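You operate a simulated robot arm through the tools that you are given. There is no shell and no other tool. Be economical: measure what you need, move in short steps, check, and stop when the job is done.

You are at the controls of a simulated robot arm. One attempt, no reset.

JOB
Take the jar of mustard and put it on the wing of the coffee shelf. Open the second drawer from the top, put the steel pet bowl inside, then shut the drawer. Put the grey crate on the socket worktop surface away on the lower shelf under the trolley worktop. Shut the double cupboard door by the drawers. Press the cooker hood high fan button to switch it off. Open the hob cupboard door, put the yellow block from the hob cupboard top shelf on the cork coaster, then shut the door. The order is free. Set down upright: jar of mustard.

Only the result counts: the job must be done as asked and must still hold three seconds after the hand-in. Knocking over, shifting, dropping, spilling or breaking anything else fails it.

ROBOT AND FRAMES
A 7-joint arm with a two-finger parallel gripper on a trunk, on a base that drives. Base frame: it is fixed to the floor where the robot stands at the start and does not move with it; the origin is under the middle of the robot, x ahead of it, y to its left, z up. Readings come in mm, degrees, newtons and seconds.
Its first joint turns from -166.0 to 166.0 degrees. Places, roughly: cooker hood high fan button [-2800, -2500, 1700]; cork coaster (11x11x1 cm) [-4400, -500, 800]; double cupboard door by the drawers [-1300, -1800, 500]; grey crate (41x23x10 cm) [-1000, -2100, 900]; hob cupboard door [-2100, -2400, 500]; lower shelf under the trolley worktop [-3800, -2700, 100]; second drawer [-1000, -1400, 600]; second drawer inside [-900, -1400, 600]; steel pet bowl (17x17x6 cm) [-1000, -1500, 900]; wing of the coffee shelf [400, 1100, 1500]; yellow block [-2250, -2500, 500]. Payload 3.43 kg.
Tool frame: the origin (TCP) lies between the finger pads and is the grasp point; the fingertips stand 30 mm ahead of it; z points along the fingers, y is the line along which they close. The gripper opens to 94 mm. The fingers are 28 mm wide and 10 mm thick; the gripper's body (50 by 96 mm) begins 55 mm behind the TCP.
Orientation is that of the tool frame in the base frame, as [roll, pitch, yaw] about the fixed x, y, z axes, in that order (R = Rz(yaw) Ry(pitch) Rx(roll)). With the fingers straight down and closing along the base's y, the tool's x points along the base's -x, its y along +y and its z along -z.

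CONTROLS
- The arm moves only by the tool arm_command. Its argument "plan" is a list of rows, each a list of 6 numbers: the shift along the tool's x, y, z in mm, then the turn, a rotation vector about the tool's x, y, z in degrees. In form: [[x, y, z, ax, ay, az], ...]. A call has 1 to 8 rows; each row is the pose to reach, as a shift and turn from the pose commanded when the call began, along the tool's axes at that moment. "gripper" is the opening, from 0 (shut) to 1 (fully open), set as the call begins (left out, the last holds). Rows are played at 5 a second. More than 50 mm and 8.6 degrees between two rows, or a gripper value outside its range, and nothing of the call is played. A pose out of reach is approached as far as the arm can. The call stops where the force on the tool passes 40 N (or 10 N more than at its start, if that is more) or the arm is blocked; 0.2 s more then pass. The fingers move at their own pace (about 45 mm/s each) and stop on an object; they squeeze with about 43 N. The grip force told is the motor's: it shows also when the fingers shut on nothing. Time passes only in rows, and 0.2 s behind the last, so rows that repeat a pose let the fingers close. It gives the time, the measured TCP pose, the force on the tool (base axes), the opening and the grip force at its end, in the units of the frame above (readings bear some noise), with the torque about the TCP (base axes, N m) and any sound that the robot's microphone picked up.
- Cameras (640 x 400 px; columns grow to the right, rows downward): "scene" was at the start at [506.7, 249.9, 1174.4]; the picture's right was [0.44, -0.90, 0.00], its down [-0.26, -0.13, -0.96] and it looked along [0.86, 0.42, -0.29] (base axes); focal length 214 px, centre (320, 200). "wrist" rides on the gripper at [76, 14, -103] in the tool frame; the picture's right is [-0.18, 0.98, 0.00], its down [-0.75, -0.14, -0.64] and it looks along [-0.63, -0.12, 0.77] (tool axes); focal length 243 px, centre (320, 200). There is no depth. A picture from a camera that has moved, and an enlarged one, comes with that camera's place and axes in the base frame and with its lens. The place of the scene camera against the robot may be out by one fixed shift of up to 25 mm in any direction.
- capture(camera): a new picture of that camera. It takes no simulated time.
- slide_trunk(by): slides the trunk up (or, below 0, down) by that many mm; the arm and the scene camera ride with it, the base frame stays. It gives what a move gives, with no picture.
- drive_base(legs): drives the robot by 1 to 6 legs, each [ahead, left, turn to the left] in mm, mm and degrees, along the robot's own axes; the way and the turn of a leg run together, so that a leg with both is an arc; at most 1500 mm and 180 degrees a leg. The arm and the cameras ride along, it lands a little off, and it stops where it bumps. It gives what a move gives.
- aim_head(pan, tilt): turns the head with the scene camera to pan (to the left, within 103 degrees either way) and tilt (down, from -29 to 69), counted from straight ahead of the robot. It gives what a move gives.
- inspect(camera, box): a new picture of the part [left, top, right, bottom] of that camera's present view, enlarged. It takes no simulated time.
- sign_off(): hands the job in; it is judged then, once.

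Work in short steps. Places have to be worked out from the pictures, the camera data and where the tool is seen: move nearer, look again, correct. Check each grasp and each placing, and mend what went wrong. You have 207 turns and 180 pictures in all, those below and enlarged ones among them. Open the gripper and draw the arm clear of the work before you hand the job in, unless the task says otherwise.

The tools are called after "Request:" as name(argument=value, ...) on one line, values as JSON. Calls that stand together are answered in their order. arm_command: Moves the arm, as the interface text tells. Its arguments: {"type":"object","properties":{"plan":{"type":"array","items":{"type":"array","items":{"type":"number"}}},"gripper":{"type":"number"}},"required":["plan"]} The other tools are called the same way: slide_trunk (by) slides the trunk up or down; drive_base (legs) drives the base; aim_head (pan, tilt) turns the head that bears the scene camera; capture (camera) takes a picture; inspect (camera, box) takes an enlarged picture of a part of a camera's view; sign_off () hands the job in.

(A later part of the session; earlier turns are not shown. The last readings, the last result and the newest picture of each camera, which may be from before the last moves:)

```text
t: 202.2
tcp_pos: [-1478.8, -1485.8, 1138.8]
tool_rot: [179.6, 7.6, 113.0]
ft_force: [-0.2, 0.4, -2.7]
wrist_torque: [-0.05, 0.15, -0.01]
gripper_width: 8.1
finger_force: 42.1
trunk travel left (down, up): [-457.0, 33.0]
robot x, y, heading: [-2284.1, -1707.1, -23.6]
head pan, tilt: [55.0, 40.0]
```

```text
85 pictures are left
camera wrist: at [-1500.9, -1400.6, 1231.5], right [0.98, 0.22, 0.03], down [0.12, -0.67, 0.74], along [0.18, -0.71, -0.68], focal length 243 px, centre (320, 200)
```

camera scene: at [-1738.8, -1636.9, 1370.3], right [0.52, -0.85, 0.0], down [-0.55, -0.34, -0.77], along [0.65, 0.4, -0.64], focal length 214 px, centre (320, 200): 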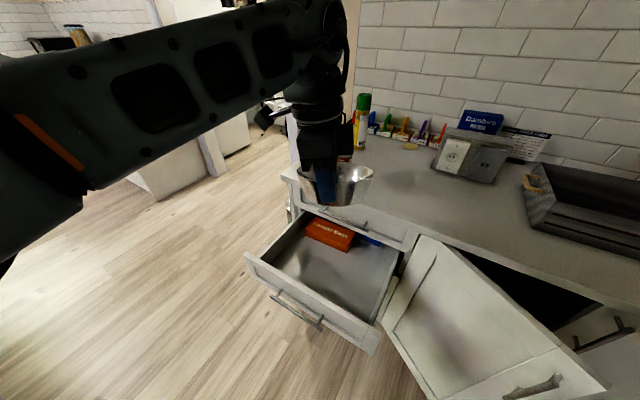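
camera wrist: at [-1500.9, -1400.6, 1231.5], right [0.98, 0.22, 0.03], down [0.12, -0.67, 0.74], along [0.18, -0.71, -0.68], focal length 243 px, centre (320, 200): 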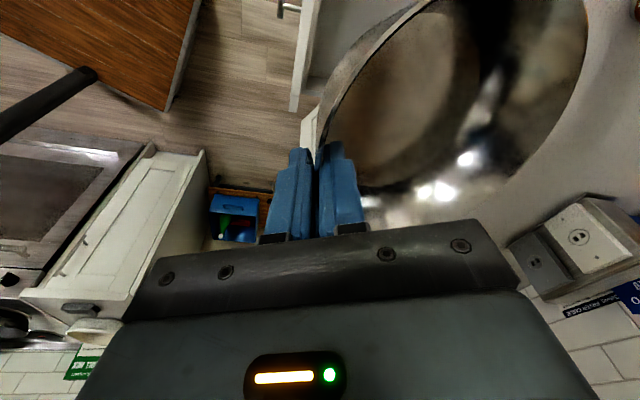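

The drawer interior spans about x −1490…−1210, y −1210…−1620. I shift the bowl +35 x, −40 y and lower 300 mm.

Request:
drive_base(legs=[[48, -23, 0]])

Request:
slide_trunk(by=-320)

Request:
capture(camera="scene")

Request:
capture(camera="wrist")

```text
t: 203.2
tcp_pos: [-1445.8, -1526.9, 1138.5]
tool_rot: [179.7, 7.7, 113.0]
ft_force: [-0.1, 0.2, -2.7]
wrist_torque: [-0.01, 0.12, 0.04]
gripper_width: 7.9
finger_force: 42.4
trunk travel left (down, up): [-457.0, 33.0]
robot x, y, heading: [-2253.5, -1744.5, -23.6]
head pan, tilt: [55.0, 40.0]
```

```text
t: 206.3
tcp_pos: [-1445.1, -1527.9, 818.8]
tool_rot: [179.7, 7.7, 112.9]
ft_force: [1.1, -0.5, -2.4]
wrist_torque: [-0.02, 0.1, 0.01]
gripper_width: 7.7
finger_force: 41.7
trunk travel left (down, up): [-137.0, 353.0]
robot x, y, heading: [-2250.1, -1744.1, -23.5]
head pan, tilt: [55.0, 40.0]
```

```text
84 pictures are left
camera scene: at [-1705.1, -1677.4, 1050.4], right [0.52, -0.85, 0.0], down [-0.55, -0.34, -0.77], along [0.65, 0.4, -0.64], focal length 214 px, centre (320, 200)
```

scene: 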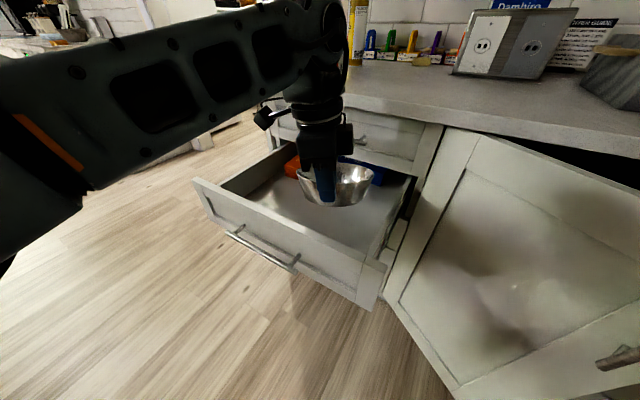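

```text
83 pictures are left
camera wrist: at [-1467.3, -1441.0, 911.5], right [0.98, 0.22, 0.03], down [0.12, -0.67, 0.74], along [0.18, -0.71, -0.68], focal length 243 px, centre (320, 200)
```

wrist: 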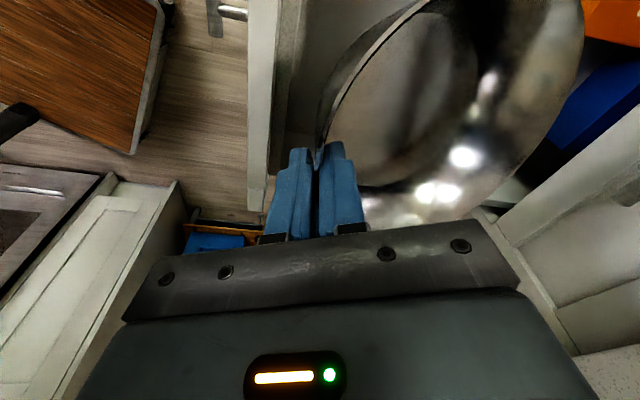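

The fingers are ~10 mm from the drawer's front panel, so I shift +22 mm x and lower further.

Request:
drive_base(legs=[[22, 4, 0]])

Request:
slide_trunk(by=-95)

Request:
capture(camera="wrist")

Request:
capture(camera="scene")

```text
t: 207.1
tcp_pos: [-1422.9, -1532.8, 817.6]
tool_rot: [179.7, 7.7, 113.0]
ft_force: [-0.1, -0.5, -2.5]
wrist_torque: [-0.03, 0.15, 0.02]
gripper_width: 7.8
finger_force: 42.4
trunk travel left (down, up): [-137.0, 353.0]
robot x, y, heading: [-2228.4, -1751.6, -23.4]
head pan, tilt: [55.0, 40.0]
```

```text
t: 208.4
tcp_pos: [-1422.4, -1532.2, 722.5]
tool_rot: [179.7, 7.7, 113.0]
ft_force: [0.1, 0.0, -2.7]
wrist_torque: [-0.04, 0.14, 0.01]
gripper_width: 7.7
finger_force: 41.7
trunk travel left (down, up): [-42.0, 448.0]
robot x, y, heading: [-2229.6, -1749.3, -23.6]
head pan, tilt: [55.0, 40.0]
```

```text
82 pictures are left
camera wrist: at [-1444.7, -1446.6, 816.3], right [0.98, 0.22, 0.03], down [0.12, -0.67, 0.74], along [0.18, -0.71, -0.68], focal length 243 px, centre (320, 200)
```

wrist: 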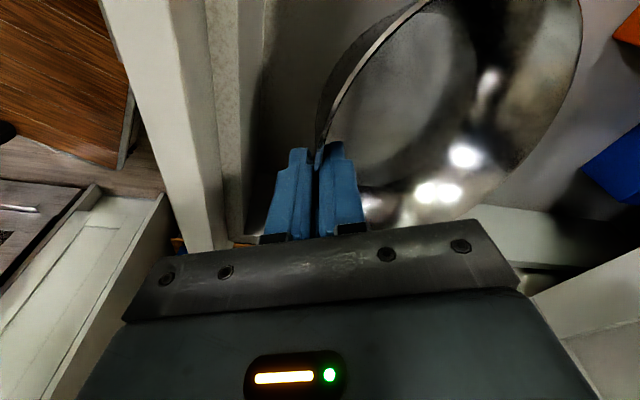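

```text
81 pictures are left
camera scene: at [-1682.5, -1683.0, 955.4], right [0.52, -0.85, 0.0], down [-0.55, -0.34, -0.77], along [0.65, 0.4, -0.64], focal length 214 px, centre (320, 200)
```

scene: 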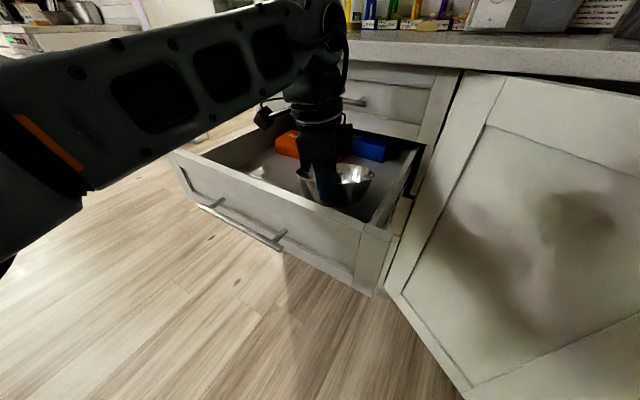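

Well inside the drawer. I lower on until contact.

Request:
slide_trunk(by=-40)

```text
t: 209.2
tcp_pos: [-1422.5, -1534.1, 686.0]
tool_rot: [179.5, 7.7, 112.9]
ft_force: [1.0, -4.5, 12.3]
wrist_torque: [0.48, -1.64, -0.63]
gripper_width: 12.2
finger_force: 43.3
trunk travel left (down, up): [-2.0, 488.0]
robot x, y, heading: [-2227.3, -1748.0, -23.4]
head pan, tilt: [55.0, 40.0]
```

Touched down (12 N). I open the fingers and raise the trunk.

Request:
arm_command(plan=[[0, 0, 0, 0, 0, 0], [0, 0, 0, 0, 0, 0], [0, 0, 0, 0, 0, 0]], gripper=0.4)

Request:
slide_trunk(by=250)

Request:
capture(camera="wrist")

Request:
capture(camera="scene")

```text
t: 210.0
tcp_pos: [-1422.4, -1532.4, 684.3]
tool_rot: [179.7, 7.8, 113.0]
ft_force: [-0.1, 0.6, 0.0]
wrist_torque: [0.01, -0.01, -0.01]
gripper_width: 37.3
finger_force: 0.2
trunk travel left (down, up): [-2.0, 488.0]
robot x, y, heading: [-2229.8, -1749.9, -23.5]
head pan, tilt: [55.0, 40.0]
```

```text
t: 212.6
tcp_pos: [-1423.2, -1533.2, 933.3]
tool_rot: [179.7, 7.7, 113.1]
ft_force: [0.4, 0.1, 0.2]
wrist_torque: [-0.05, -0.02, 0.0]
gripper_width: 37.7
finger_force: 0.1
trunk travel left (down, up): [-252.0, 238.0]
robot x, y, heading: [-2228.5, -1749.1, -23.7]
head pan, tilt: [55.0, 40.0]
```

```text
80 pictures are left
camera wrist: at [-1444.8, -1446.6, 1026.2], right [0.98, 0.22, 0.03], down [0.12, -0.67, 0.74], along [0.18, -0.71, -0.68], focal length 243 px, centre (320, 200)
```

wrist: 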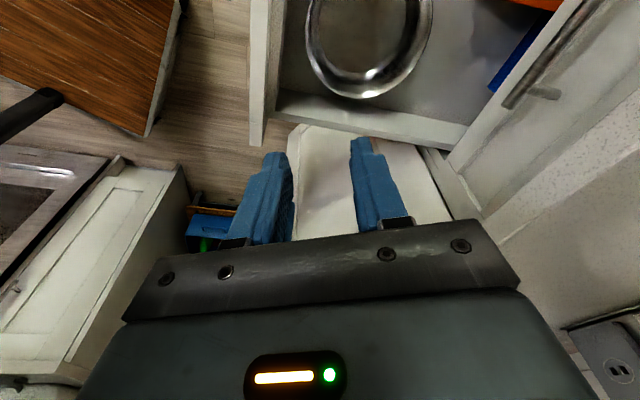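

```text
79 pictures are left
camera scene: at [-1682.6, -1683.0, 1165.3], right [0.52, -0.85, 0.0], down [-0.55, -0.34, -0.77], along [0.65, 0.4, -0.64], focal length 214 px, centre (320, 200)
```

scene: 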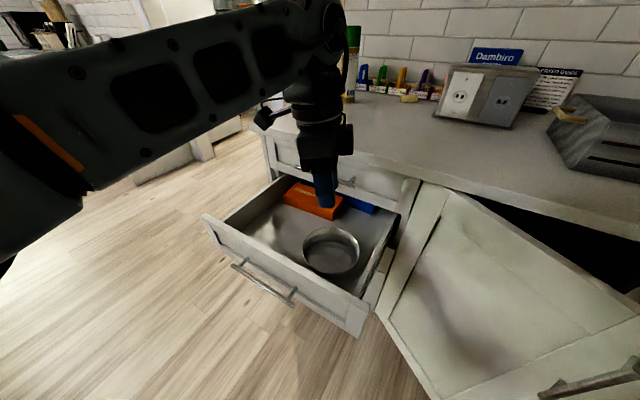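

The bowl sits flat in the drawer. I close the fingers, move in front of the drawer and lower to push it shut.

Request:
drive_base(legs=[[-222, 30, 0]])

Request:
arm_command(plan=[[0, 0, 0, 0, 0, 0], [0, 0, 0, 0, 0, 0]], gripper=0)

Request:
slide_trunk(by=-235)

Request:
capture(camera="scene")

```text
t: 214.3
tcp_pos: [-1614.7, -1414.2, 934.1]
tool_rot: [179.8, 7.8, 113.0]
ft_force: [-0.4, -0.8, -0.2]
wrist_torque: [-0.04, -0.01, 0.0]
gripper_width: 37.5
finger_force: 0.1
trunk travel left (down, up): [-252.0, 238.0]
robot x, y, heading: [-2419.1, -1630.7, -23.3]
head pan, tilt: [55.0, 40.0]
```

```text
t: 214.9
tcp_pos: [-1613.7, -1415.6, 933.5]
tool_rot: [179.7, 7.7, 113.0]
ft_force: [-0.6, 0.0, -0.5]
wrist_torque: [0.01, -0.01, -0.03]
gripper_width: 0.0
finger_force: 13.1
trunk travel left (down, up): [-252.0, 238.0]
robot x, y, heading: [-2421.2, -1634.5, -23.4]
head pan, tilt: [55.0, 40.0]
```

```text
t: 217.4
tcp_pos: [-1615.6, -1415.6, 699.4]
tool_rot: [179.7, 7.8, 113.1]
ft_force: [-0.2, -0.4, 0.2]
wrist_torque: [-0.02, 0.0, 0.02]
gripper_width: 0.1
finger_force: 33.1
trunk travel left (down, up): [-17.0, 473.0]
robot x, y, heading: [-2420.8, -1634.2, -23.3]
head pan, tilt: [55.0, 40.0]
```

```text
78 pictures are left
camera scene: at [-1874.1, -1566.0, 930.4], right [0.52, -0.85, 0.0], down [-0.55, -0.34, -0.77], along [0.65, 0.4, -0.64], focal length 214 px, centre (320, 200)
```

scene: 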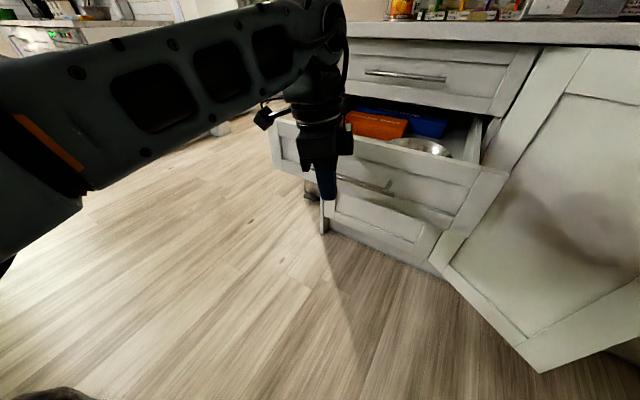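

The tool is in front of the drawer. I push +x by driving.

Request:
drive_base(legs=[[275, 119, 0]])

Request:
capture(camera="scene")

```text
t: 219.4
tcp_pos: [-1312.9, -1416.7, 699.1]
tool_rot: [179.7, 7.7, 113.1]
ft_force: [-0.7, 0.7, 0.5]
wrist_torque: [0.01, -0.01, -0.04]
gripper_width: 0.0
finger_force: 33.0
trunk travel left (down, up): [-17.0, 473.0]
robot x, y, heading: [-2118.7, -1634.3, -23.4]
head pan, tilt: [55.0, 40.0]
```

```text
77 pictures are left
camera scene: at [-1572.9, -1567.7, 930.4], right [0.52, -0.85, 0.0], down [-0.55, -0.34, -0.77], along [0.65, 0.4, -0.64], focal length 214 px, centre (320, 200)
```

scene: 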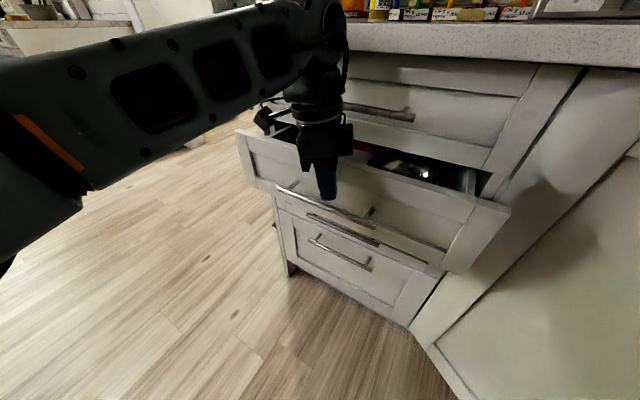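

The gripper body would hit the top handle before the drawer is shut, so I back off 60 mm and tilt the tool forward 35° to push with the fingertips.

Request:
drive_base(legs=[[-73, -32, 0]])

Request:
arm_command(plan=[[0, 0, 0, -7, 0, 0], [0, 0, 0, -14, 0, 0], [0, 0, 0, -21, 0, 0], [0, 0, 0, -28, 0, 0], [0, 0, 0, -35, 0, 0]])

Request:
capture(camera="wrist")

```text
t: 220.5
tcp_pos: [-1394.1, -1415.7, 699.5]
tool_rot: [179.6, 7.7, 113.0]
ft_force: [0.1, -0.5, 0.3]
wrist_torque: [0.01, -0.01, 0.03]
gripper_width: 0.1
finger_force: 33.3
trunk travel left (down, up): [-17.0, 473.0]
robot x, y, heading: [-2198.8, -1638.0, -23.4]
head pan, tilt: [55.0, 40.0]
```

```text
t: 221.7
tcp_pos: [-1394.2, -1417.6, 700.7]
tool_rot: [144.6, 7.7, 113.0]
ft_force: [-0.7, 1.0, -0.8]
wrist_torque: [-0.02, 0.04, -0.01]
gripper_width: 0.0
finger_force: 33.2
trunk travel left (down, up): [-17.0, 473.0]
robot x, y, heading: [-2202.3, -1633.9, -23.6]
head pan, tilt: [55.0, 40.0]
```

```text
76 pictures are left
camera wrist: at [-1471.9, -1356.4, 781.4], right [0.78, 0.22, 0.59], down [-0.18, -0.82, 0.54], along [0.6, -0.52, -0.6], focal length 243 px, centre (320, 200)
```

wrist: 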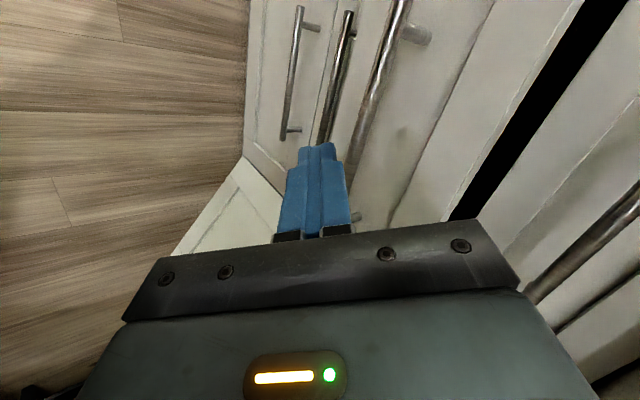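

I lower 15 mm so the finger's front face bears on the bar, and push 122 mm.

Request:
slide_trunk(by=-16)

Request:
drive_base(legs=[[110, 48, 0]])

Request:
capture(camera="wrist")

Request:
capture(camera="scene")

```text
t: 222.3
tcp_pos: [-1393.3, -1417.3, 683.7]
tool_rot: [144.6, 7.8, 112.9]
ft_force: [0.4, -0.8, -0.1]
wrist_torque: [-0.03, -0.01, 0.04]
gripper_width: 0.0
finger_force: 33.1
trunk travel left (down, up): [-1.0, 489.0]
robot x, y, heading: [-2201.7, -1638.4, -23.3]
head pan, tilt: [55.0, 40.0]
```

```text
t: 223.6
tcp_pos: [-1275.6, -1415.5, 683.5]
tool_rot: [144.7, 7.7, 113.1]
ft_force: [-0.1, 0.2, 0.2]
wrist_torque: [-0.02, 0.0, -0.03]
gripper_width: 0.2
finger_force: 32.4
trunk travel left (down, up): [-1.0, 489.0]
robot x, y, heading: [-2084.5, -1636.0, -23.5]
head pan, tilt: [55.0, 40.0]
```

```text
75 pictures are left
camera wrist: at [-1352.4, -1354.8, 765.1], right [0.78, 0.22, 0.59], down [-0.18, -0.82, 0.54], along [0.6, -0.52, -0.6], focal length 243 px, centre (320, 200)
```

wrist: 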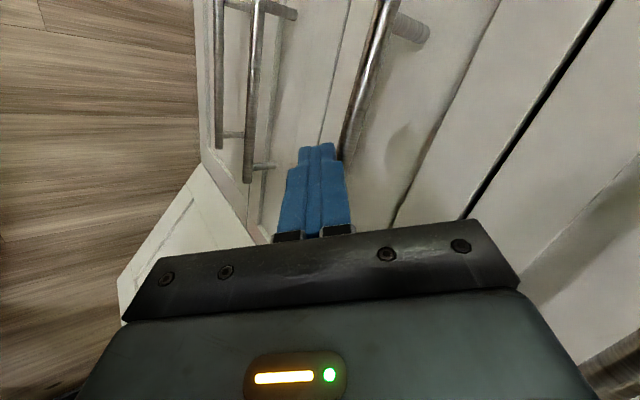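

```text
74 pictures are left
camera scene: at [-1534.1, -1565.7, 914.4], right [0.52, -0.85, 0.0], down [-0.55, -0.34, -0.77], along [0.65, 0.4, -0.64], focal length 214 px, centre (320, 200)
```

scene: 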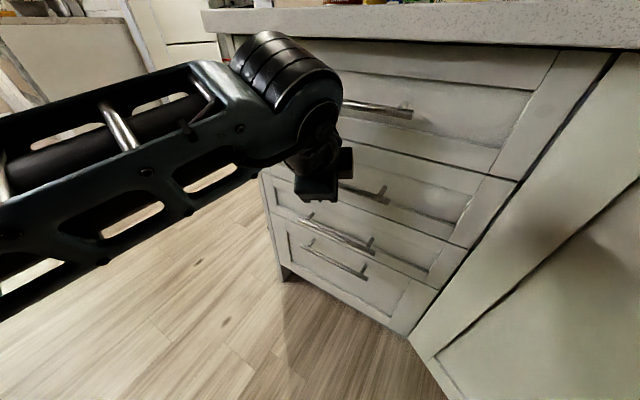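

The drawer looks shut; I give a further 10 mm push to be sure.

Request:
drive_base(legs=[[11, 5, 0]])

Request:
inspect(camera="scene", box=[240, 40, 600, 300])

```text
t: 224.4
tcp_pos: [-1267.7, -1415.4, 683.0]
tool_rot: [145.0, 7.5, 113.3]
ft_force: [-5.9, -1.6, 3.5]
wrist_torque: [-0.05, 0.0, -0.05]
gripper_width: 0.0
finger_force: 33.3
trunk travel left (down, up): [-1.0, 489.0]
robot x, y, heading: [-2068.5, -1632.9, -23.2]
head pan, tilt: [55.0, 40.0]
stopped in leg 1: the force on the tool passed its limit at 53 N (the readings are from after the stop); the commanded pose is now the measured one
```

```text
1.54 times, centred on (420, 170) of scene
camera zoom: at [-1523.5, -1565.5, 914.4], right [0.52, -0.85, 0.0], down [-0.55, -0.34, -0.77], along [0.65, 0.4, -0.64], focal length 330 px, centre (166, 246)
```

zoom: 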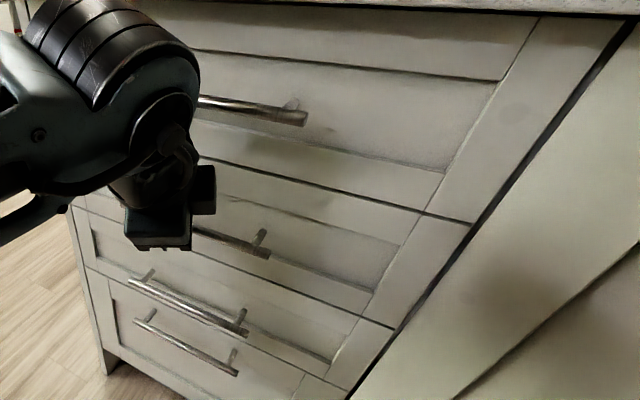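

The second drawer is shut (firm stop at 53 N). Next, the ajar cupboard door: I back off 220 mm and turn right 36° so that the tool faces the door near its free edge.

Request:
drive_base(legs=[[-202, -87, 0], [0, 0, -36]])

Request:
aim_head(pan=50, tilt=25)

Request:
capture(camera="scene")

```text
t: 227.8
tcp_pos: [-1512.3, -1930.7, 683.5]
tool_rot: [145.1, 7.6, 77.0]
ft_force: [0.7, -0.5, 0.2]
wrist_torque: [0.01, -0.01, -0.01]
gripper_width: 0.0
finger_force: 33.1
trunk travel left (down, up): [-1.0, 489.0]
robot x, y, heading: [-2290.3, -1636.0, -59.5]
head pan, tilt: [55.0, 40.0]
```

```text
t: 228.6
tcp_pos: [-1512.6, -1932.9, 683.8]
tool_rot: [145.0, 7.5, 77.0]
ft_force: [0.5, -0.8, 0.1]
wrist_torque: [-0.01, 0.01, -0.03]
gripper_width: 0.1
finger_force: 32.9
trunk travel left (down, up): [-1.0, 489.0]
robot x, y, heading: [-2291.1, -1637.4, -59.7]
head pan, tilt: [50.0, 25.0]
```

```text
72 pictures are left
camera scene: at [-1798.9, -1911.0, 937.6], right [-0.17, -0.99, 0.0], down [-0.42, 0.07, -0.91], along [0.89, -0.15, -0.42], focal length 214 px, centre (320, 200)
```

scene: 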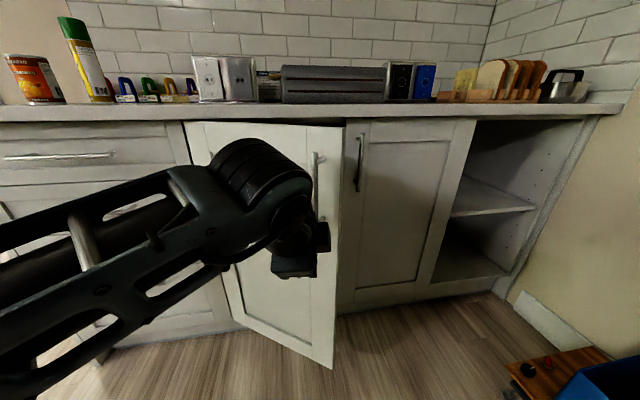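

The tool faces the door just inboard of its handle. I push +x 200 mm by driving.

Request:
drive_base(legs=[[101, 173, 0]])

Request:
capture(camera="scene")

```text
t: 230.2
tcp_pos: [-1310.0, -1926.8, 683.2]
tool_rot: [145.1, 7.6, 77.1]
ft_force: [0.3, 0.8, -1.1]
wrist_torque: [0.01, 0.01, 0.0]
gripper_width: 0.0
finger_force: 33.1
trunk travel left (down, up): [-1.0, 489.0]
robot x, y, heading: [-2088.4, -1631.1, -59.3]
head pan, tilt: [50.0, 25.0]
```

```text
71 pictures are left
camera scene: at [-1596.8, -1906.4, 937.7], right [-0.16, -0.99, 0.0], down [-0.42, 0.07, -0.91], along [0.89, -0.15, -0.42], focal length 214 px, centre (320, 200)
```

scene: 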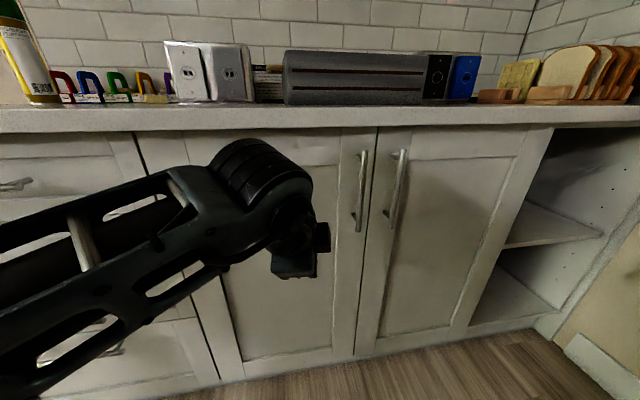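

Almost shut. I push on until a firm stop.

Request:
drive_base(legs=[[46, 78, 0]])

Request:
capture(camera="scene")

```text
t: 231.4
tcp_pos: [-1224.4, -1927.3, 683.8]
tool_rot: [145.6, 7.5, 77.1]
ft_force: [-5.1, 1.0, 2.5]
wrist_torque: [0.01, 0.05, 0.07]
gripper_width: 0.3
finger_force: 33.0
trunk travel left (down, up): [-1.0, 489.0]
robot x, y, heading: [-2003.0, -1633.9, -59.6]
head pan, tilt: [50.0, 25.0]
stopped in leg 1: the force on the tool passed its limit at 52 N (the readings are from after the stop); the commanded pose is now the measured one
```

```text
70 pictures are left
camera scene: at [-1508.5, -1906.7, 937.7], right [-0.17, -0.99, 0.0], down [-0.42, 0.07, -0.91], along [0.89, -0.15, -0.42], focal length 214 px, centre (320, 200)
```

scene: 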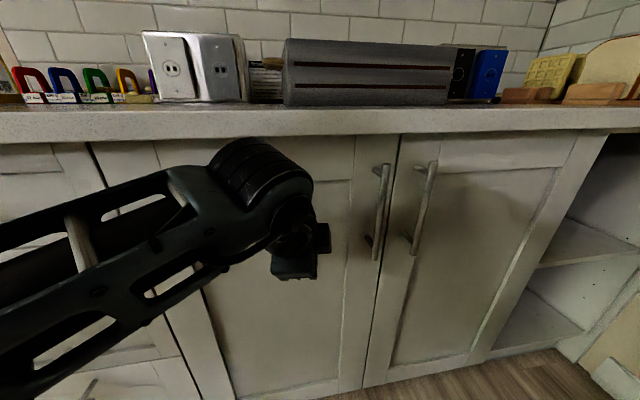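

The double cupboard door is shut. Now the crate: I back off 200 mm, raise the trunk and turn the tool vertical.

Request:
drive_base(legs=[[-101, -173, 0]])

Request:
slide_trunk(by=400)

Request:
arm_command(plan=[[0, 0, 0, 7, 0, 0], [0, 0, 0, 14, 0, 0], [0, 0, 0, 21, 0, 0], [0, 0, 0, 28, 0, 0], [0, 0, 0, 35, 0, 0]], gripper=0.6)

Request:
capture(camera="scene")

```text
t: 233.0
tcp_pos: [-1422.8, -1925.4, 681.7]
tool_rot: [145.5, 7.4, 77.0]
ft_force: [-0.1, -0.4, 0.4]
wrist_torque: [0.03, -0.01, 0.02]
gripper_width: 0.1
finger_force: 33.0
trunk travel left (down, up): [-1.0, 489.0]
robot x, y, heading: [-2194.8, -1627.9, -59.4]
head pan, tilt: [50.0, 25.0]
```

```text
t: 236.8
tcp_pos: [-1422.1, -1926.6, 1081.8]
tool_rot: [145.5, 7.5, 77.0]
ft_force: [-0.2, 0.9, -0.2]
wrist_torque: [0.0, 0.04, 0.01]
gripper_width: 0.2
finger_force: 33.1
trunk travel left (down, up): [-401.0, 89.0]
robot x, y, heading: [-2195.9, -1630.4, -59.7]
head pan, tilt: [50.0, 25.0]
```

```text
t: 238.0
tcp_pos: [-1422.6, -1926.2, 1084.1]
tool_rot: [-179.4, 7.5, 77.0]
ft_force: [-0.5, 0.7, -1.1]
wrist_torque: [-0.01, 0.0, 0.02]
gripper_width: 56.5
finger_force: 0.3
trunk travel left (down, up): [-401.0, 89.0]
robot x, y, heading: [-2195.5, -1626.6, -59.6]
head pan, tilt: [50.0, 25.0]
```

```text
69 pictures are left
camera scene: at [-1706.1, -1906.1, 1337.8], right [-0.17, -0.99, 0.0], down [-0.42, 0.07, -0.91], along [0.89, -0.15, -0.42], focal length 214 px, centre (320, 200)
```

scene: 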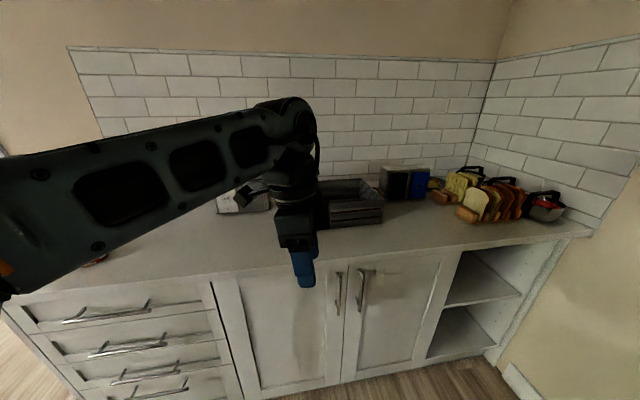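

The crate's front wall is near x≈−1066, y −1860…−2266. I bring the tool above the middle of that wall.

Request:
drive_base(legs=[[274, 222, 0]])

Request:
capture(camera="wrist")

```text
t: 240.3
tcp_pos: [-1091.9, -2052.4, 1082.1]
tool_rot: [-179.4, 7.5, 77.3]
ft_force: [0.2, 0.7, -0.1]
wrist_torque: [-0.03, 0.04, 0.0]
gripper_width: 56.3
finger_force: 0.1
trunk travel left (down, up): [-401.0, 89.0]
robot x, y, heading: [-1867.9, -1758.4, -59.3]
head pan, tilt: [50.0, 25.0]
```

```text
68 pictures are left
camera wrist: at [-1056.0, -1971.2, 1174.9], right [0.92, -0.4, 0.02], down [-0.28, -0.62, 0.74], along [-0.28, -0.68, -0.68], focal length 243 px, centre (320, 200)
```

wrist: 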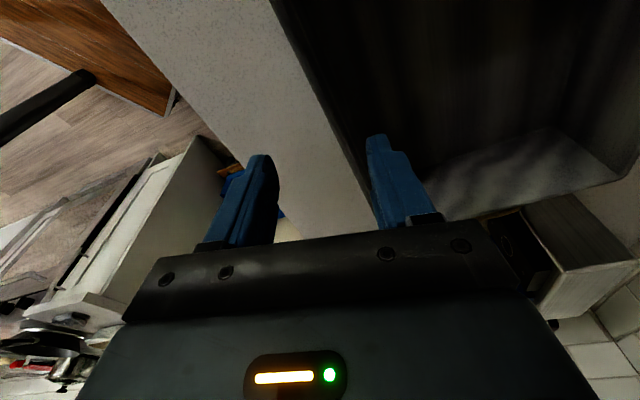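

The wall's outer rim runs at x≈−1082, turned about 18° relative to my closing line. I rotate the tool and shift 17 mm.

Request:
arm_command(plan=[[1, 6, 0, 0, 0, -6], [2, 11, 0, 0, 0, -12], [4, 17, 0, 0, 0, -17.5]], gripper=0.5)

Request:
slide_trunk(by=-40)

Request:
capture(camera="wrist")

```text
t: 241.1
tcp_pos: [-1073.6, -2037.2, 1082.1]
tool_rot: [-177.1, 7.0, 96.2]
ft_force: [-0.3, -0.1, 0.0]
wrist_torque: [-0.03, 0.02, 0.01]
gripper_width: 47.1
finger_force: 0.1
trunk travel left (down, up): [-401.0, 89.0]
robot x, y, heading: [-1865.9, -1759.2, -59.3]
head pan, tilt: [50.0, 25.0]
```

```text
t: 242.0
tcp_pos: [-1074.2, -2039.1, 1042.5]
tool_rot: [-177.1, 7.0, 96.2]
ft_force: [0.0, 0.5, 0.0]
wrist_torque: [-0.01, 0.02, 0.04]
gripper_width: 47.1
finger_force: 0.0
trunk travel left (down, up): [-361.0, 129.0]
robot x, y, heading: [-1865.1, -1762.4, -59.3]
head pan, tilt: [50.0, 25.0]
```

```text
67 pictures are left
camera wrist: at [-1063.4, -1950.6, 1134.1], right [1.0, -0.08, -0.02], down [-0.04, -0.68, 0.74], along [-0.08, -0.73, -0.68], focal length 243 px, centre (320, 200)
```

wrist: 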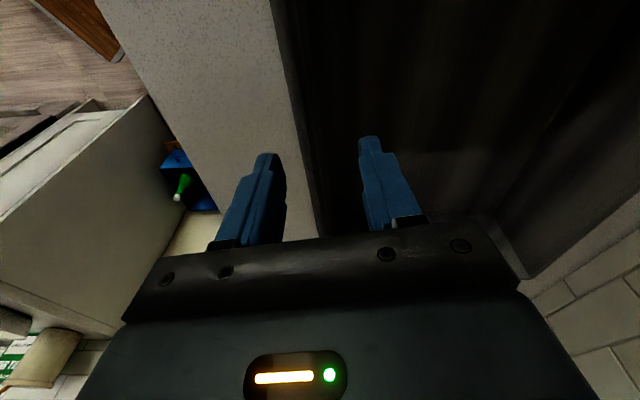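

The wall lies between the fingers. I lower 57 mm and close.

Request:
slide_trunk(by=-57)

Request:
arm_command(plan=[[0, 0, 0, 0, 0, 0], [0, 0, 0, 0, 0, 0], [0, 0, 0, 0, 0, 0], [0, 0, 0, 0, 0, 0]], gripper=0)

Request:
slide_trunk(by=40)

Request:
capture(camera="scene")

```text
t: 242.9
tcp_pos: [-1073.1, -2038.6, 985.7]
tool_rot: [-177.3, 6.9, 96.2]
ft_force: [-0.7, 0.4, 0.0]
wrist_torque: [-0.01, 0.04, -0.01]
gripper_width: 47.1
finger_force: 0.0
trunk travel left (down, up): [-304.0, 186.0]
robot x, y, heading: [-1868.0, -1759.7, -59.2]
head pan, tilt: [50.0, 25.0]
```

```text
t: 243.9
tcp_pos: [-1073.5, -2039.3, 985.2]
tool_rot: [-177.4, 7.0, 96.1]
ft_force: [-0.3, -2.5, 2.6]
wrist_torque: [0.44, -1.16, -0.83]
gripper_width: 13.8
finger_force: 42.7
trunk travel left (down, up): [-304.0, 186.0]
robot x, y, heading: [-1868.8, -1759.7, -59.4]
head pan, tilt: [50.0, 25.0]
```

```text
t: 244.8
tcp_pos: [-1071.6, -2038.7, 1024.8]
tool_rot: [-177.3, 7.0, 96.2]
ft_force: [0.4, -0.5, -5.4]
wrist_torque: [0.14, 0.61, -0.02]
gripper_width: 11.3
finger_force: 42.7
trunk travel left (down, up): [-344.0, 146.0]
robot x, y, heading: [-1867.4, -1762.8, -59.4]
head pan, tilt: [50.0, 25.0]
```

```text
66 pictures are left
camera scene: at [-1374.4, -2033.3, 1280.6], right [-0.16, -0.99, 0.0], down [-0.42, 0.07, -0.91], along [0.89, -0.15, -0.42], focal length 214 px, centre (320, 200)
```

scene: 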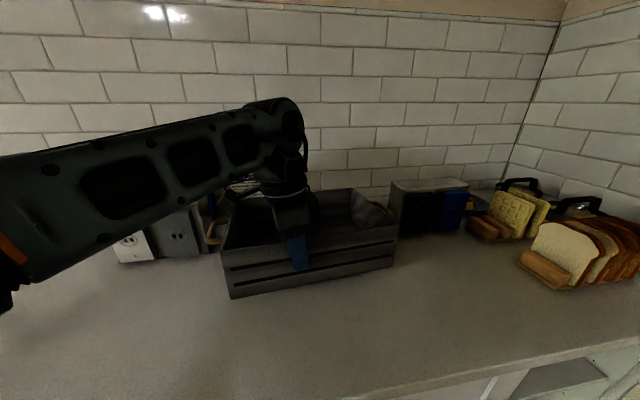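

The crate lifts well (≈0.5 kg). I raise it 110 mm more and back away from the counter.

Request:
slide_trunk(by=110)

Request:
drive_base(legs=[[-202, -345, 0]])

Request:
arm_command(plan=[[0, -45, 0, 0, 0, 0], [0, -90, 0, 0, 0, 0], [0, -135, 0, 0, 0, 0], [0, -180, 0, 0, 0, 0]])

Request:
capture(camera="scene")

```text
t: 246.2
tcp_pos: [-1073.0, -2038.7, 1134.0]
tool_rot: [-177.2, 7.0, 96.2]
ft_force: [0.0, -0.6, -5.7]
wrist_torque: [0.14, 0.64, 0.02]
gripper_width: 11.2
finger_force: 42.9
trunk travel left (down, up): [-454.0, 36.0]
robot x, y, heading: [-1866.3, -1759.7, -59.0]
head pan, tilt: [50.0, 25.0]
```

```text
t: 248.6
tcp_pos: [-1464.9, -2042.1, 1134.3]
tool_rot: [-177.2, 7.0, 96.2]
ft_force: [-0.3, -0.5, -6.2]
wrist_torque: [0.13, 0.61, 0.02]
gripper_width: 11.4
finger_force: 43.2
trunk travel left (down, up): [-454.0, 36.0]
robot x, y, heading: [-2261.0, -1763.7, -59.3]
head pan, tilt: [50.0, 25.0]
```

```text
t: 249.6
tcp_pos: [-1643.3, -2059.4, 1142.8]
tool_rot: [-177.2, 6.9, 96.3]
ft_force: [0.0, -1.1, -6.2]
wrist_torque: [0.15, 0.62, -0.02]
gripper_width: 11.1
finger_force: 42.7
trunk travel left (down, up): [-454.0, 36.0]
robot x, y, heading: [-2256.6, -1764.5, -59.5]
head pan, tilt: [50.0, 25.0]
```

```text
65 pictures are left
camera scene: at [-1765.4, -2037.9, 1390.5], right [-0.16, -0.99, 0.0], down [-0.42, 0.07, -0.91], along [0.89, -0.15, -0.42], focal length 214 px, centre (320, 200)
```

scene: 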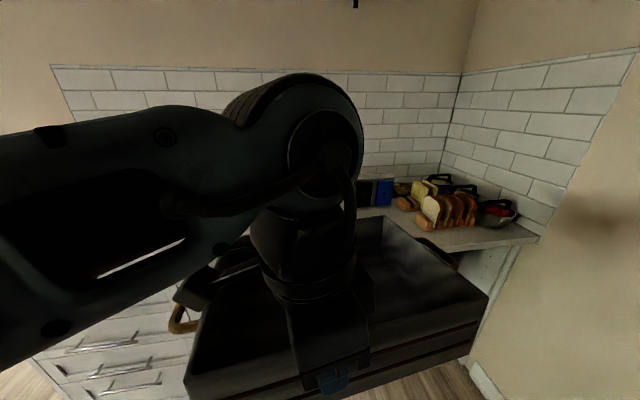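

The tool can be drawn in while vertical. I drive north-west, clear of the hob, and turn right 90° in the open floor.

Request:
drive_base(legs=[[-427, -264, 0]])

Request:
drive_base(legs=[[0, 0, -90]])

Request:
aim_head(pan=20, tilt=25)

Request:
capture(camera="scene")

```text
t: 252.1
tcp_pos: [-2021.0, -1864.1, 1143.5]
tool_rot: [-177.1, 7.0, 96.1]
ft_force: [0.1, -0.1, -5.1]
wrist_torque: [0.12, 0.59, -0.02]
gripper_width: 11.2
finger_force: 43.6
trunk travel left (down, up): [-454.0, 36.0]
robot x, y, heading: [-2632.1, -1566.1, -59.5]
head pan, tilt: [50.0, 25.0]
stopped in leg 1: the robot was blocked; the commanded pose is now the measured one
```

```text
t: 256.4
tcp_pos: [-2935.4, -2178.3, 1143.0]
tool_rot: [-177.2, 7.0, 5.7]
ft_force: [0.7, 0.3, -5.9]
wrist_torque: [0.61, -0.14, 0.02]
gripper_width: 11.0
finger_force: 43.2
trunk travel left (down, up): [-454.0, 36.0]
robot x, y, heading: [-2635.1, -1565.2, -149.8]
head pan, tilt: [50.0, 25.0]
```

```text
t: 257.3
tcp_pos: [-2935.9, -2178.4, 1142.9]
tool_rot: [-177.2, 7.0, 5.8]
ft_force: [-0.3, 0.2, -5.5]
wrist_torque: [0.6, -0.17, 0.04]
gripper_width: 11.7
finger_force: 43.6
trunk travel left (down, up): [-454.0, 36.0]
robot x, y, heading: [-2629.4, -1566.2, -149.8]
head pan, tilt: [20.0, 25.0]
```

```text
64 pictures are left
camera scene: at [-2949.3, -2040.9, 1390.6], right [-0.77, 0.64, 0.0], down [0.27, 0.33, -0.91], along [-0.58, -0.7, -0.42], focal length 214 px, centre (320, 200)
```

scene: 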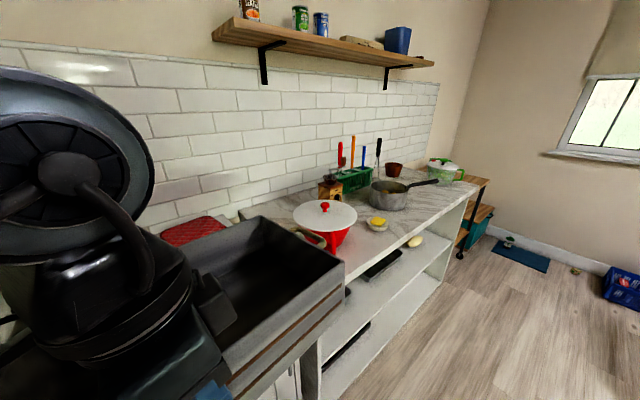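

The marble-topped unit is the trolley: front edge y≈−2360, lower shelf z≈100, shelf above ≈580. I draw the crate in 80 mm so that it stays clear of the worktop while I travel.

Request:
arm_command(plan=[[0, -40, 0, 0, 0, 0], [0, -80, 0, 0, 0, 0]])

Request:
drive_base(legs=[[780, -430, 0]])

Request:
aim_head(pan=70, tilt=40)

Request:
capture(camera="scene")

```text
t: 257.9
tcp_pos: [-2943.0, -2099.4, 1146.1]
tool_rot: [-177.2, 7.0, 5.7]
ft_force: [-0.2, -0.1, -5.2]
wrist_torque: [0.61, -0.13, 0.02]
gripper_width: 11.6
finger_force: 43.1
trunk travel left (down, up): [-454.0, 36.0]
robot x, y, heading: [-2634.1, -1569.7, -149.8]
head pan, tilt: [20.0, 25.0]
```

```text
t: 262.6
tcp_pos: [-3834.4, -2121.4, 1146.4]
tool_rot: [-177.2, 7.0, 5.8]
ft_force: [0.8, 0.1, -5.3]
wrist_torque: [0.6, -0.14, 0.03]
gripper_width: 11.3
finger_force: 43.3
trunk travel left (down, up): [-454.0, 36.0]
robot x, y, heading: [-3524.4, -1588.7, -149.6]
head pan, tilt: [20.0, 25.0]
```

```text
t: 263.8
tcp_pos: [-3834.1, -2121.2, 1146.6]
tool_rot: [-177.3, 7.1, 5.8]
ft_force: [0.0, -0.5, -6.1]
wrist_torque: [0.64, -0.15, -0.02]
gripper_width: 11.3
finger_force: 43.1
trunk travel left (down, up): [-454.0, 36.0]
robot x, y, heading: [-3523.8, -1585.2, -149.7]
head pan, tilt: [70.0, 40.0]
```

```text
63 pictures are left
camera scene: at [-3766.8, -2074.9, 1367.4], right [-0.98, -0.18, 0.0], down [-0.11, 0.63, -0.77], along [0.14, -0.75, -0.64], focal length 214 px, centre (320, 200)
```

scene: 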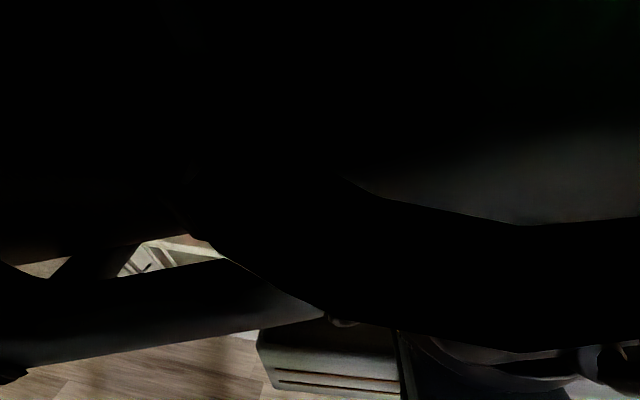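

The head is hidden behind the arm; I turn it aside and lower the trunk fully.

Request:
aim_head(pan=-25, tilt=35)

Request:
slide_trunk(by=-400)

Request:
slide_trunk(by=-53)

Request:
arm_command(plan=[[0, 0, 45, 0, 0, 0], [0, 0, 90, 0, 0, 0], [0, 0, 135, 0, 0, 0], [0, 0, 180, 0, 0, 0]])

Request:
capture(camera="wrist")

```text
t: 265.5
tcp_pos: [-3834.7, -2120.7, 1146.8]
tool_rot: [-177.2, 7.0, 5.8]
ft_force: [0.0, 0.5, -5.8]
wrist_torque: [0.62, -0.13, -0.01]
gripper_width: 11.2
finger_force: 43.2
trunk travel left (down, up): [-454.0, 36.0]
robot x, y, heading: [-3524.9, -1585.4, -149.6]
head pan, tilt: [-25.0, 35.0]
```

```text
t: 269.3
tcp_pos: [-3835.1, -2120.3, 746.6]
tool_rot: [-177.2, 6.9, 5.8]
ft_force: [-1.1, -0.8, -5.1]
wrist_torque: [0.5, -0.08, -0.39]
gripper_width: 7.8
finger_force: 41.6
trunk travel left (down, up): [-54.0, 436.0]
robot x, y, heading: [-3525.9, -1585.6, -149.8]
head pan, tilt: [-25.0, 35.0]
```

```text
t: 270.3
tcp_pos: [-3834.0, -2121.0, 693.6]
tool_rot: [-177.2, 7.0, 5.8]
ft_force: [-1.3, -0.1, -4.2]
wrist_torque: [0.47, -0.05, -0.38]
gripper_width: 7.8
finger_force: 41.5
trunk travel left (down, up): [-1.0, 489.0]
robot x, y, heading: [-3528.3, -1583.5, -149.7]
head pan, tilt: [-25.0, 35.0]
```

```text
t: 271.3
tcp_pos: [-3857.0, -2114.9, 515.9]
tool_rot: [-177.2, 6.9, 5.7]
ft_force: [1.1, 0.6, -5.1]
wrist_torque: [0.61, -0.22, 0.0]
gripper_width: 7.3
finger_force: 41.9
trunk travel left (down, up): [-1.0, 489.0]
robot x, y, heading: [-3524.3, -1585.6, -149.5]
head pan, tilt: [-25.0, 35.0]
```

```text
62 pictures are left
camera wrist: at [-3767.4, -2127.4, 608.1], right [-0.09, -1.0, -0.02], down [-0.68, 0.04, 0.74], along [-0.73, 0.08, -0.68], focal length 243 px, centre (320, 200)
```

wrist: 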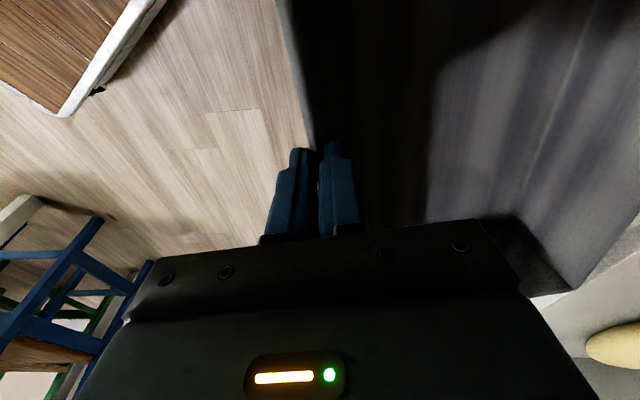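

The crate may be brushing the shelf front; I move 40 mm north and look.

Request:
drive_base(legs=[[-20, -35, 0]])

Request:
aim_head(pan=20, tilt=55)

Request:
capture(camera="scene")

```text
t: 272.1
tcp_pos: [-3857.7, -2075.9, 515.5]
tool_rot: [-177.2, 7.0, 5.8]
ft_force: [0.0, 0.7, -5.5]
wrist_torque: [0.56, -0.21, 0.02]
gripper_width: 7.5
finger_force: 41.7
trunk travel left (down, up): [-1.0, 489.0]
robot x, y, heading: [-3525.3, -1545.5, -149.7]
head pan, tilt: [-25.0, 35.0]
```

```text
t: 273.3
tcp_pos: [-3858.4, -2075.8, 516.6]
tool_rot: [-177.2, 7.0, 5.8]
ft_force: [1.0, 0.0, -5.4]
wrist_torque: [0.57, -0.21, 0.0]
gripper_width: 7.4
finger_force: 41.7
trunk travel left (down, up): [-1.0, 489.0]
robot x, y, heading: [-3523.8, -1544.6, -149.5]
head pan, tilt: [20.0, 55.0]
```

```text
61 pictures are left
camera scene: at [-3828.4, -2006.3, 893.7], right [-0.77, 0.64, 0.0], down [0.52, 0.63, -0.57], along [-0.37, -0.44, -0.82], focal length 214 px, centre (320, 200)
```

scene: 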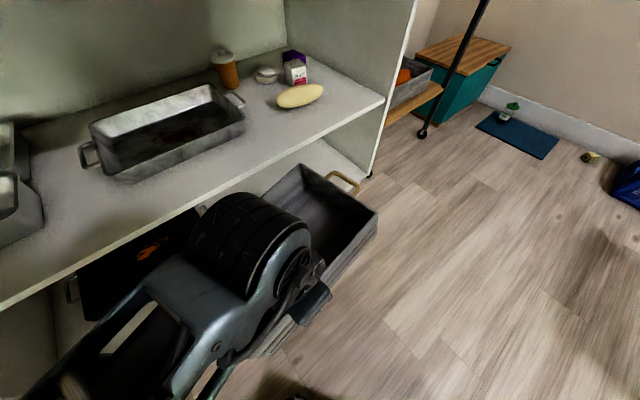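

Now I see: the lower shelf is free from x≈−3780 to −4450 (a black pan sits to the east); the shelf above is at z≈495. I move 240 mm west and lower the arm.

Request:
drive_base(legs=[[204, -120, 0]])

Request:
arm_command(plan=[[0, 0, 45, 0, 0, 0], [0, 0, 90, 0, 0, 0], [0, 0, 135, 0, 0, 0], [0, 0, 180, 0, 0, 0], [0, 0, 225, 0, 0, 0], [0, 0, 270, 0, 0, 0]])

Request:
capture(camera="scene")

```text
t: 275.0
tcp_pos: [-4096.5, -2070.5, 515.9]
tool_rot: [-177.2, 7.0, 5.5]
ft_force: [-1.4, -0.3, -5.9]
wrist_torque: [0.57, -0.24, 0.0]
gripper_width: 7.5
finger_force: 40.6
trunk travel left (down, up): [-1.0, 489.0]
robot x, y, heading: [-3760.2, -1540.9, -150.1]
head pan, tilt: [20.0, 55.0]
```

```text
t: 276.4
tcp_pos: [-4128.5, -2058.9, 247.3]
tool_rot: [-177.2, 7.1, 5.5]
ft_force: [0.8, -0.3, -6.9]
wrist_torque: [0.58, -0.2, 0.03]
gripper_width: 7.1
finger_force: 41.6
trunk travel left (down, up): [-1.0, 489.0]
robot x, y, heading: [-3764.2, -1538.9, -150.0]
head pan, tilt: [20.0, 55.0]
```

```text
60 pictures are left
camera scene: at [-4065.2, -2001.7, 893.7], right [-0.77, 0.64, 0.0], down [0.53, 0.63, -0.57], along [-0.37, -0.44, -0.82], focal length 214 px, centre (320, 200)
```

scene: 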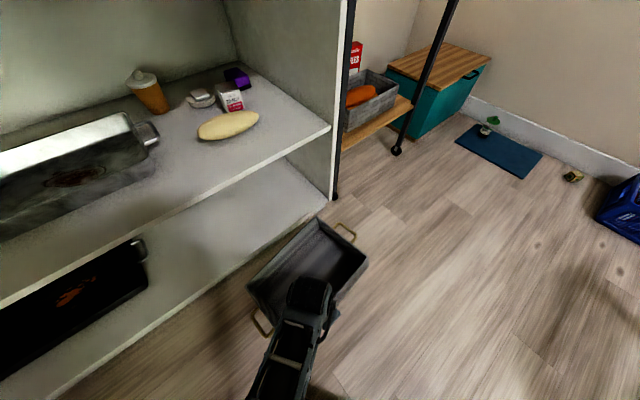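

The arm reaches low nicely. I lower 20 mm more and drive 250 mm toward the shelf to slide the crate in.

Request:
arm_command(plan=[[0, 0, 18, 0, 0, 0]])

Request:
drive_base(legs=[[100, 173, 0]])

Request:
capture(camera="scene")

```text
t: 276.8
tcp_pos: [-4129.7, -2057.4, 229.1]
tool_rot: [-177.3, 7.0, 5.4]
ft_force: [0.1, -0.5, -5.1]
wrist_torque: [0.61, -0.22, 0.04]
gripper_width: 7.4
finger_force: 41.7
trunk travel left (down, up): [-1.0, 489.0]
robot x, y, heading: [-3762.7, -1542.0, -150.2]
head pan, tilt: [20.0, 55.0]
```

```text
t: 278.1
tcp_pos: [-4136.6, -2166.2, 228.8]
tool_rot: [-175.6, 6.9, 4.8]
ft_force: [-1.0, 6.4, -1.8]
wrist_torque: [0.55, 0.44, -1.39]
gripper_width: 9.3
finger_force: 43.1
trunk travel left (down, up): [-1.0, 489.0]
robot x, y, heading: [-3761.4, -1663.4, -150.0]
head pan, tilt: [20.0, 55.0]
stopped in leg 1: the force on the tool passed its limit at 100 N (the readings are from after the stop); the commanded pose is now the measured one
```

```text
59 pictures are left
camera scene: at [-4067.1, -2122.1, 893.6], right [-0.77, 0.64, 0.0], down [0.53, 0.63, -0.57], along [-0.37, -0.44, -0.82], focal length 214 px, centre (320, 200)
```

scene: 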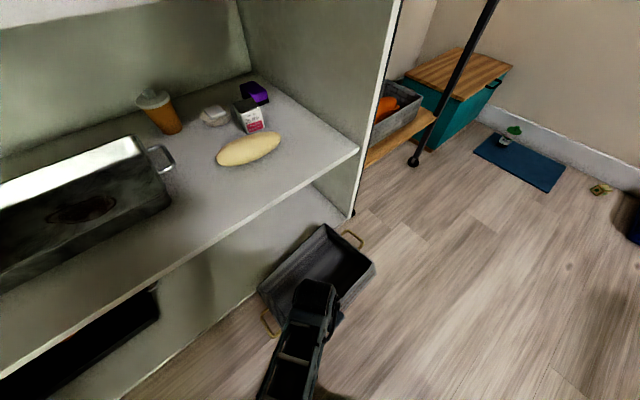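

The crate's far edge met the shelf lip, so I back off 40 mm and raise it 70 mm.

Request:
drive_base(legs=[[-20, -35, 0]])

Request:
arm_command(plan=[[0, 0, -35, 0, 0, 0], [0, 0, -70, 0, 0, 0]])

Request:
capture(camera="wrist")

```text
t: 279.0
tcp_pos: [-4135.1, -2128.6, 228.5]
tool_rot: [-175.7, 6.8, 4.9]
ft_force: [-0.3, 0.5, -5.0]
wrist_torque: [0.53, -0.24, 0.08]
gripper_width: 8.2
finger_force: 42.1
trunk travel left (down, up): [-1.0, 489.0]
robot x, y, heading: [-3762.2, -1623.8, -150.2]
head pan, tilt: [20.0, 55.0]
```

```text
t: 279.6
tcp_pos: [-4126.9, -2132.7, 298.9]
tool_rot: [-175.7, 6.8, 5.0]
ft_force: [-0.4, 0.2, -5.2]
wrist_torque: [0.45, -0.03, -0.45]
gripper_width: 7.9
finger_force: 42.0
trunk travel left (down, up): [-1.0, 489.0]
robot x, y, heading: [-3763.6, -1626.1, -150.3]
head pan, tilt: [20.0, 55.0]
```

```text
58 pictures are left
camera wrist: at [-4037.3, -2149.0, 391.0], right [-0.11, -0.99, -0.05], down [-0.68, 0.03, 0.74], along [-0.73, 0.11, -0.68], focal length 243 px, centre (320, 200)
```

wrist: 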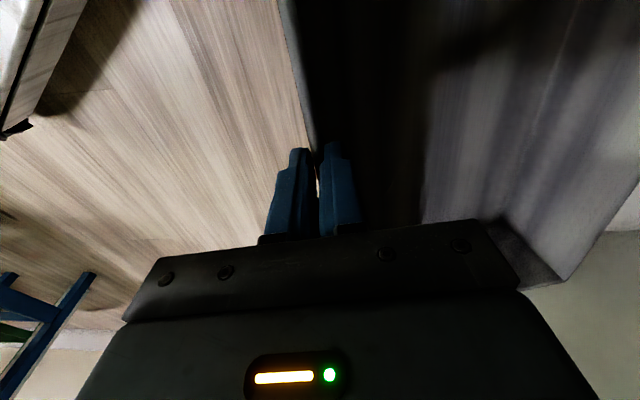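

I check the clearance with the scene camera.

Request:
aim_head(pan=0, tilt=50)

Request:
capture(camera="scene")

```text
t: 280.4
tcp_pos: [-4127.2, -2134.1, 298.6]
tool_rot: [-175.7, 6.8, 5.0]
ft_force: [0.0, 0.5, -5.7]
wrist_torque: [0.56, -0.3, 0.15]
gripper_width: 7.7
finger_force: 41.7
trunk travel left (down, up): [-1.0, 489.0]
robot x, y, heading: [-3760.8, -1623.5, -150.3]
head pan, tilt: [0.0, 50.0]
```

```text
57 pictures are left
camera scene: at [-4087.5, -2065.4, 900.1], right [-0.5, 0.87, 0.0], down [0.66, 0.38, -0.64], along [-0.56, -0.32, -0.77], focal length 214 px, centre (320, 200)
```

scene: 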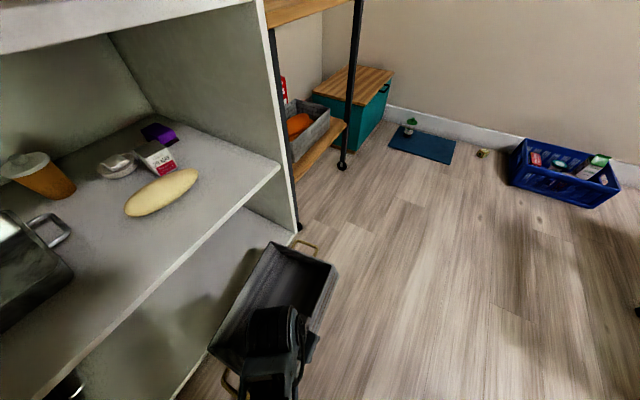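

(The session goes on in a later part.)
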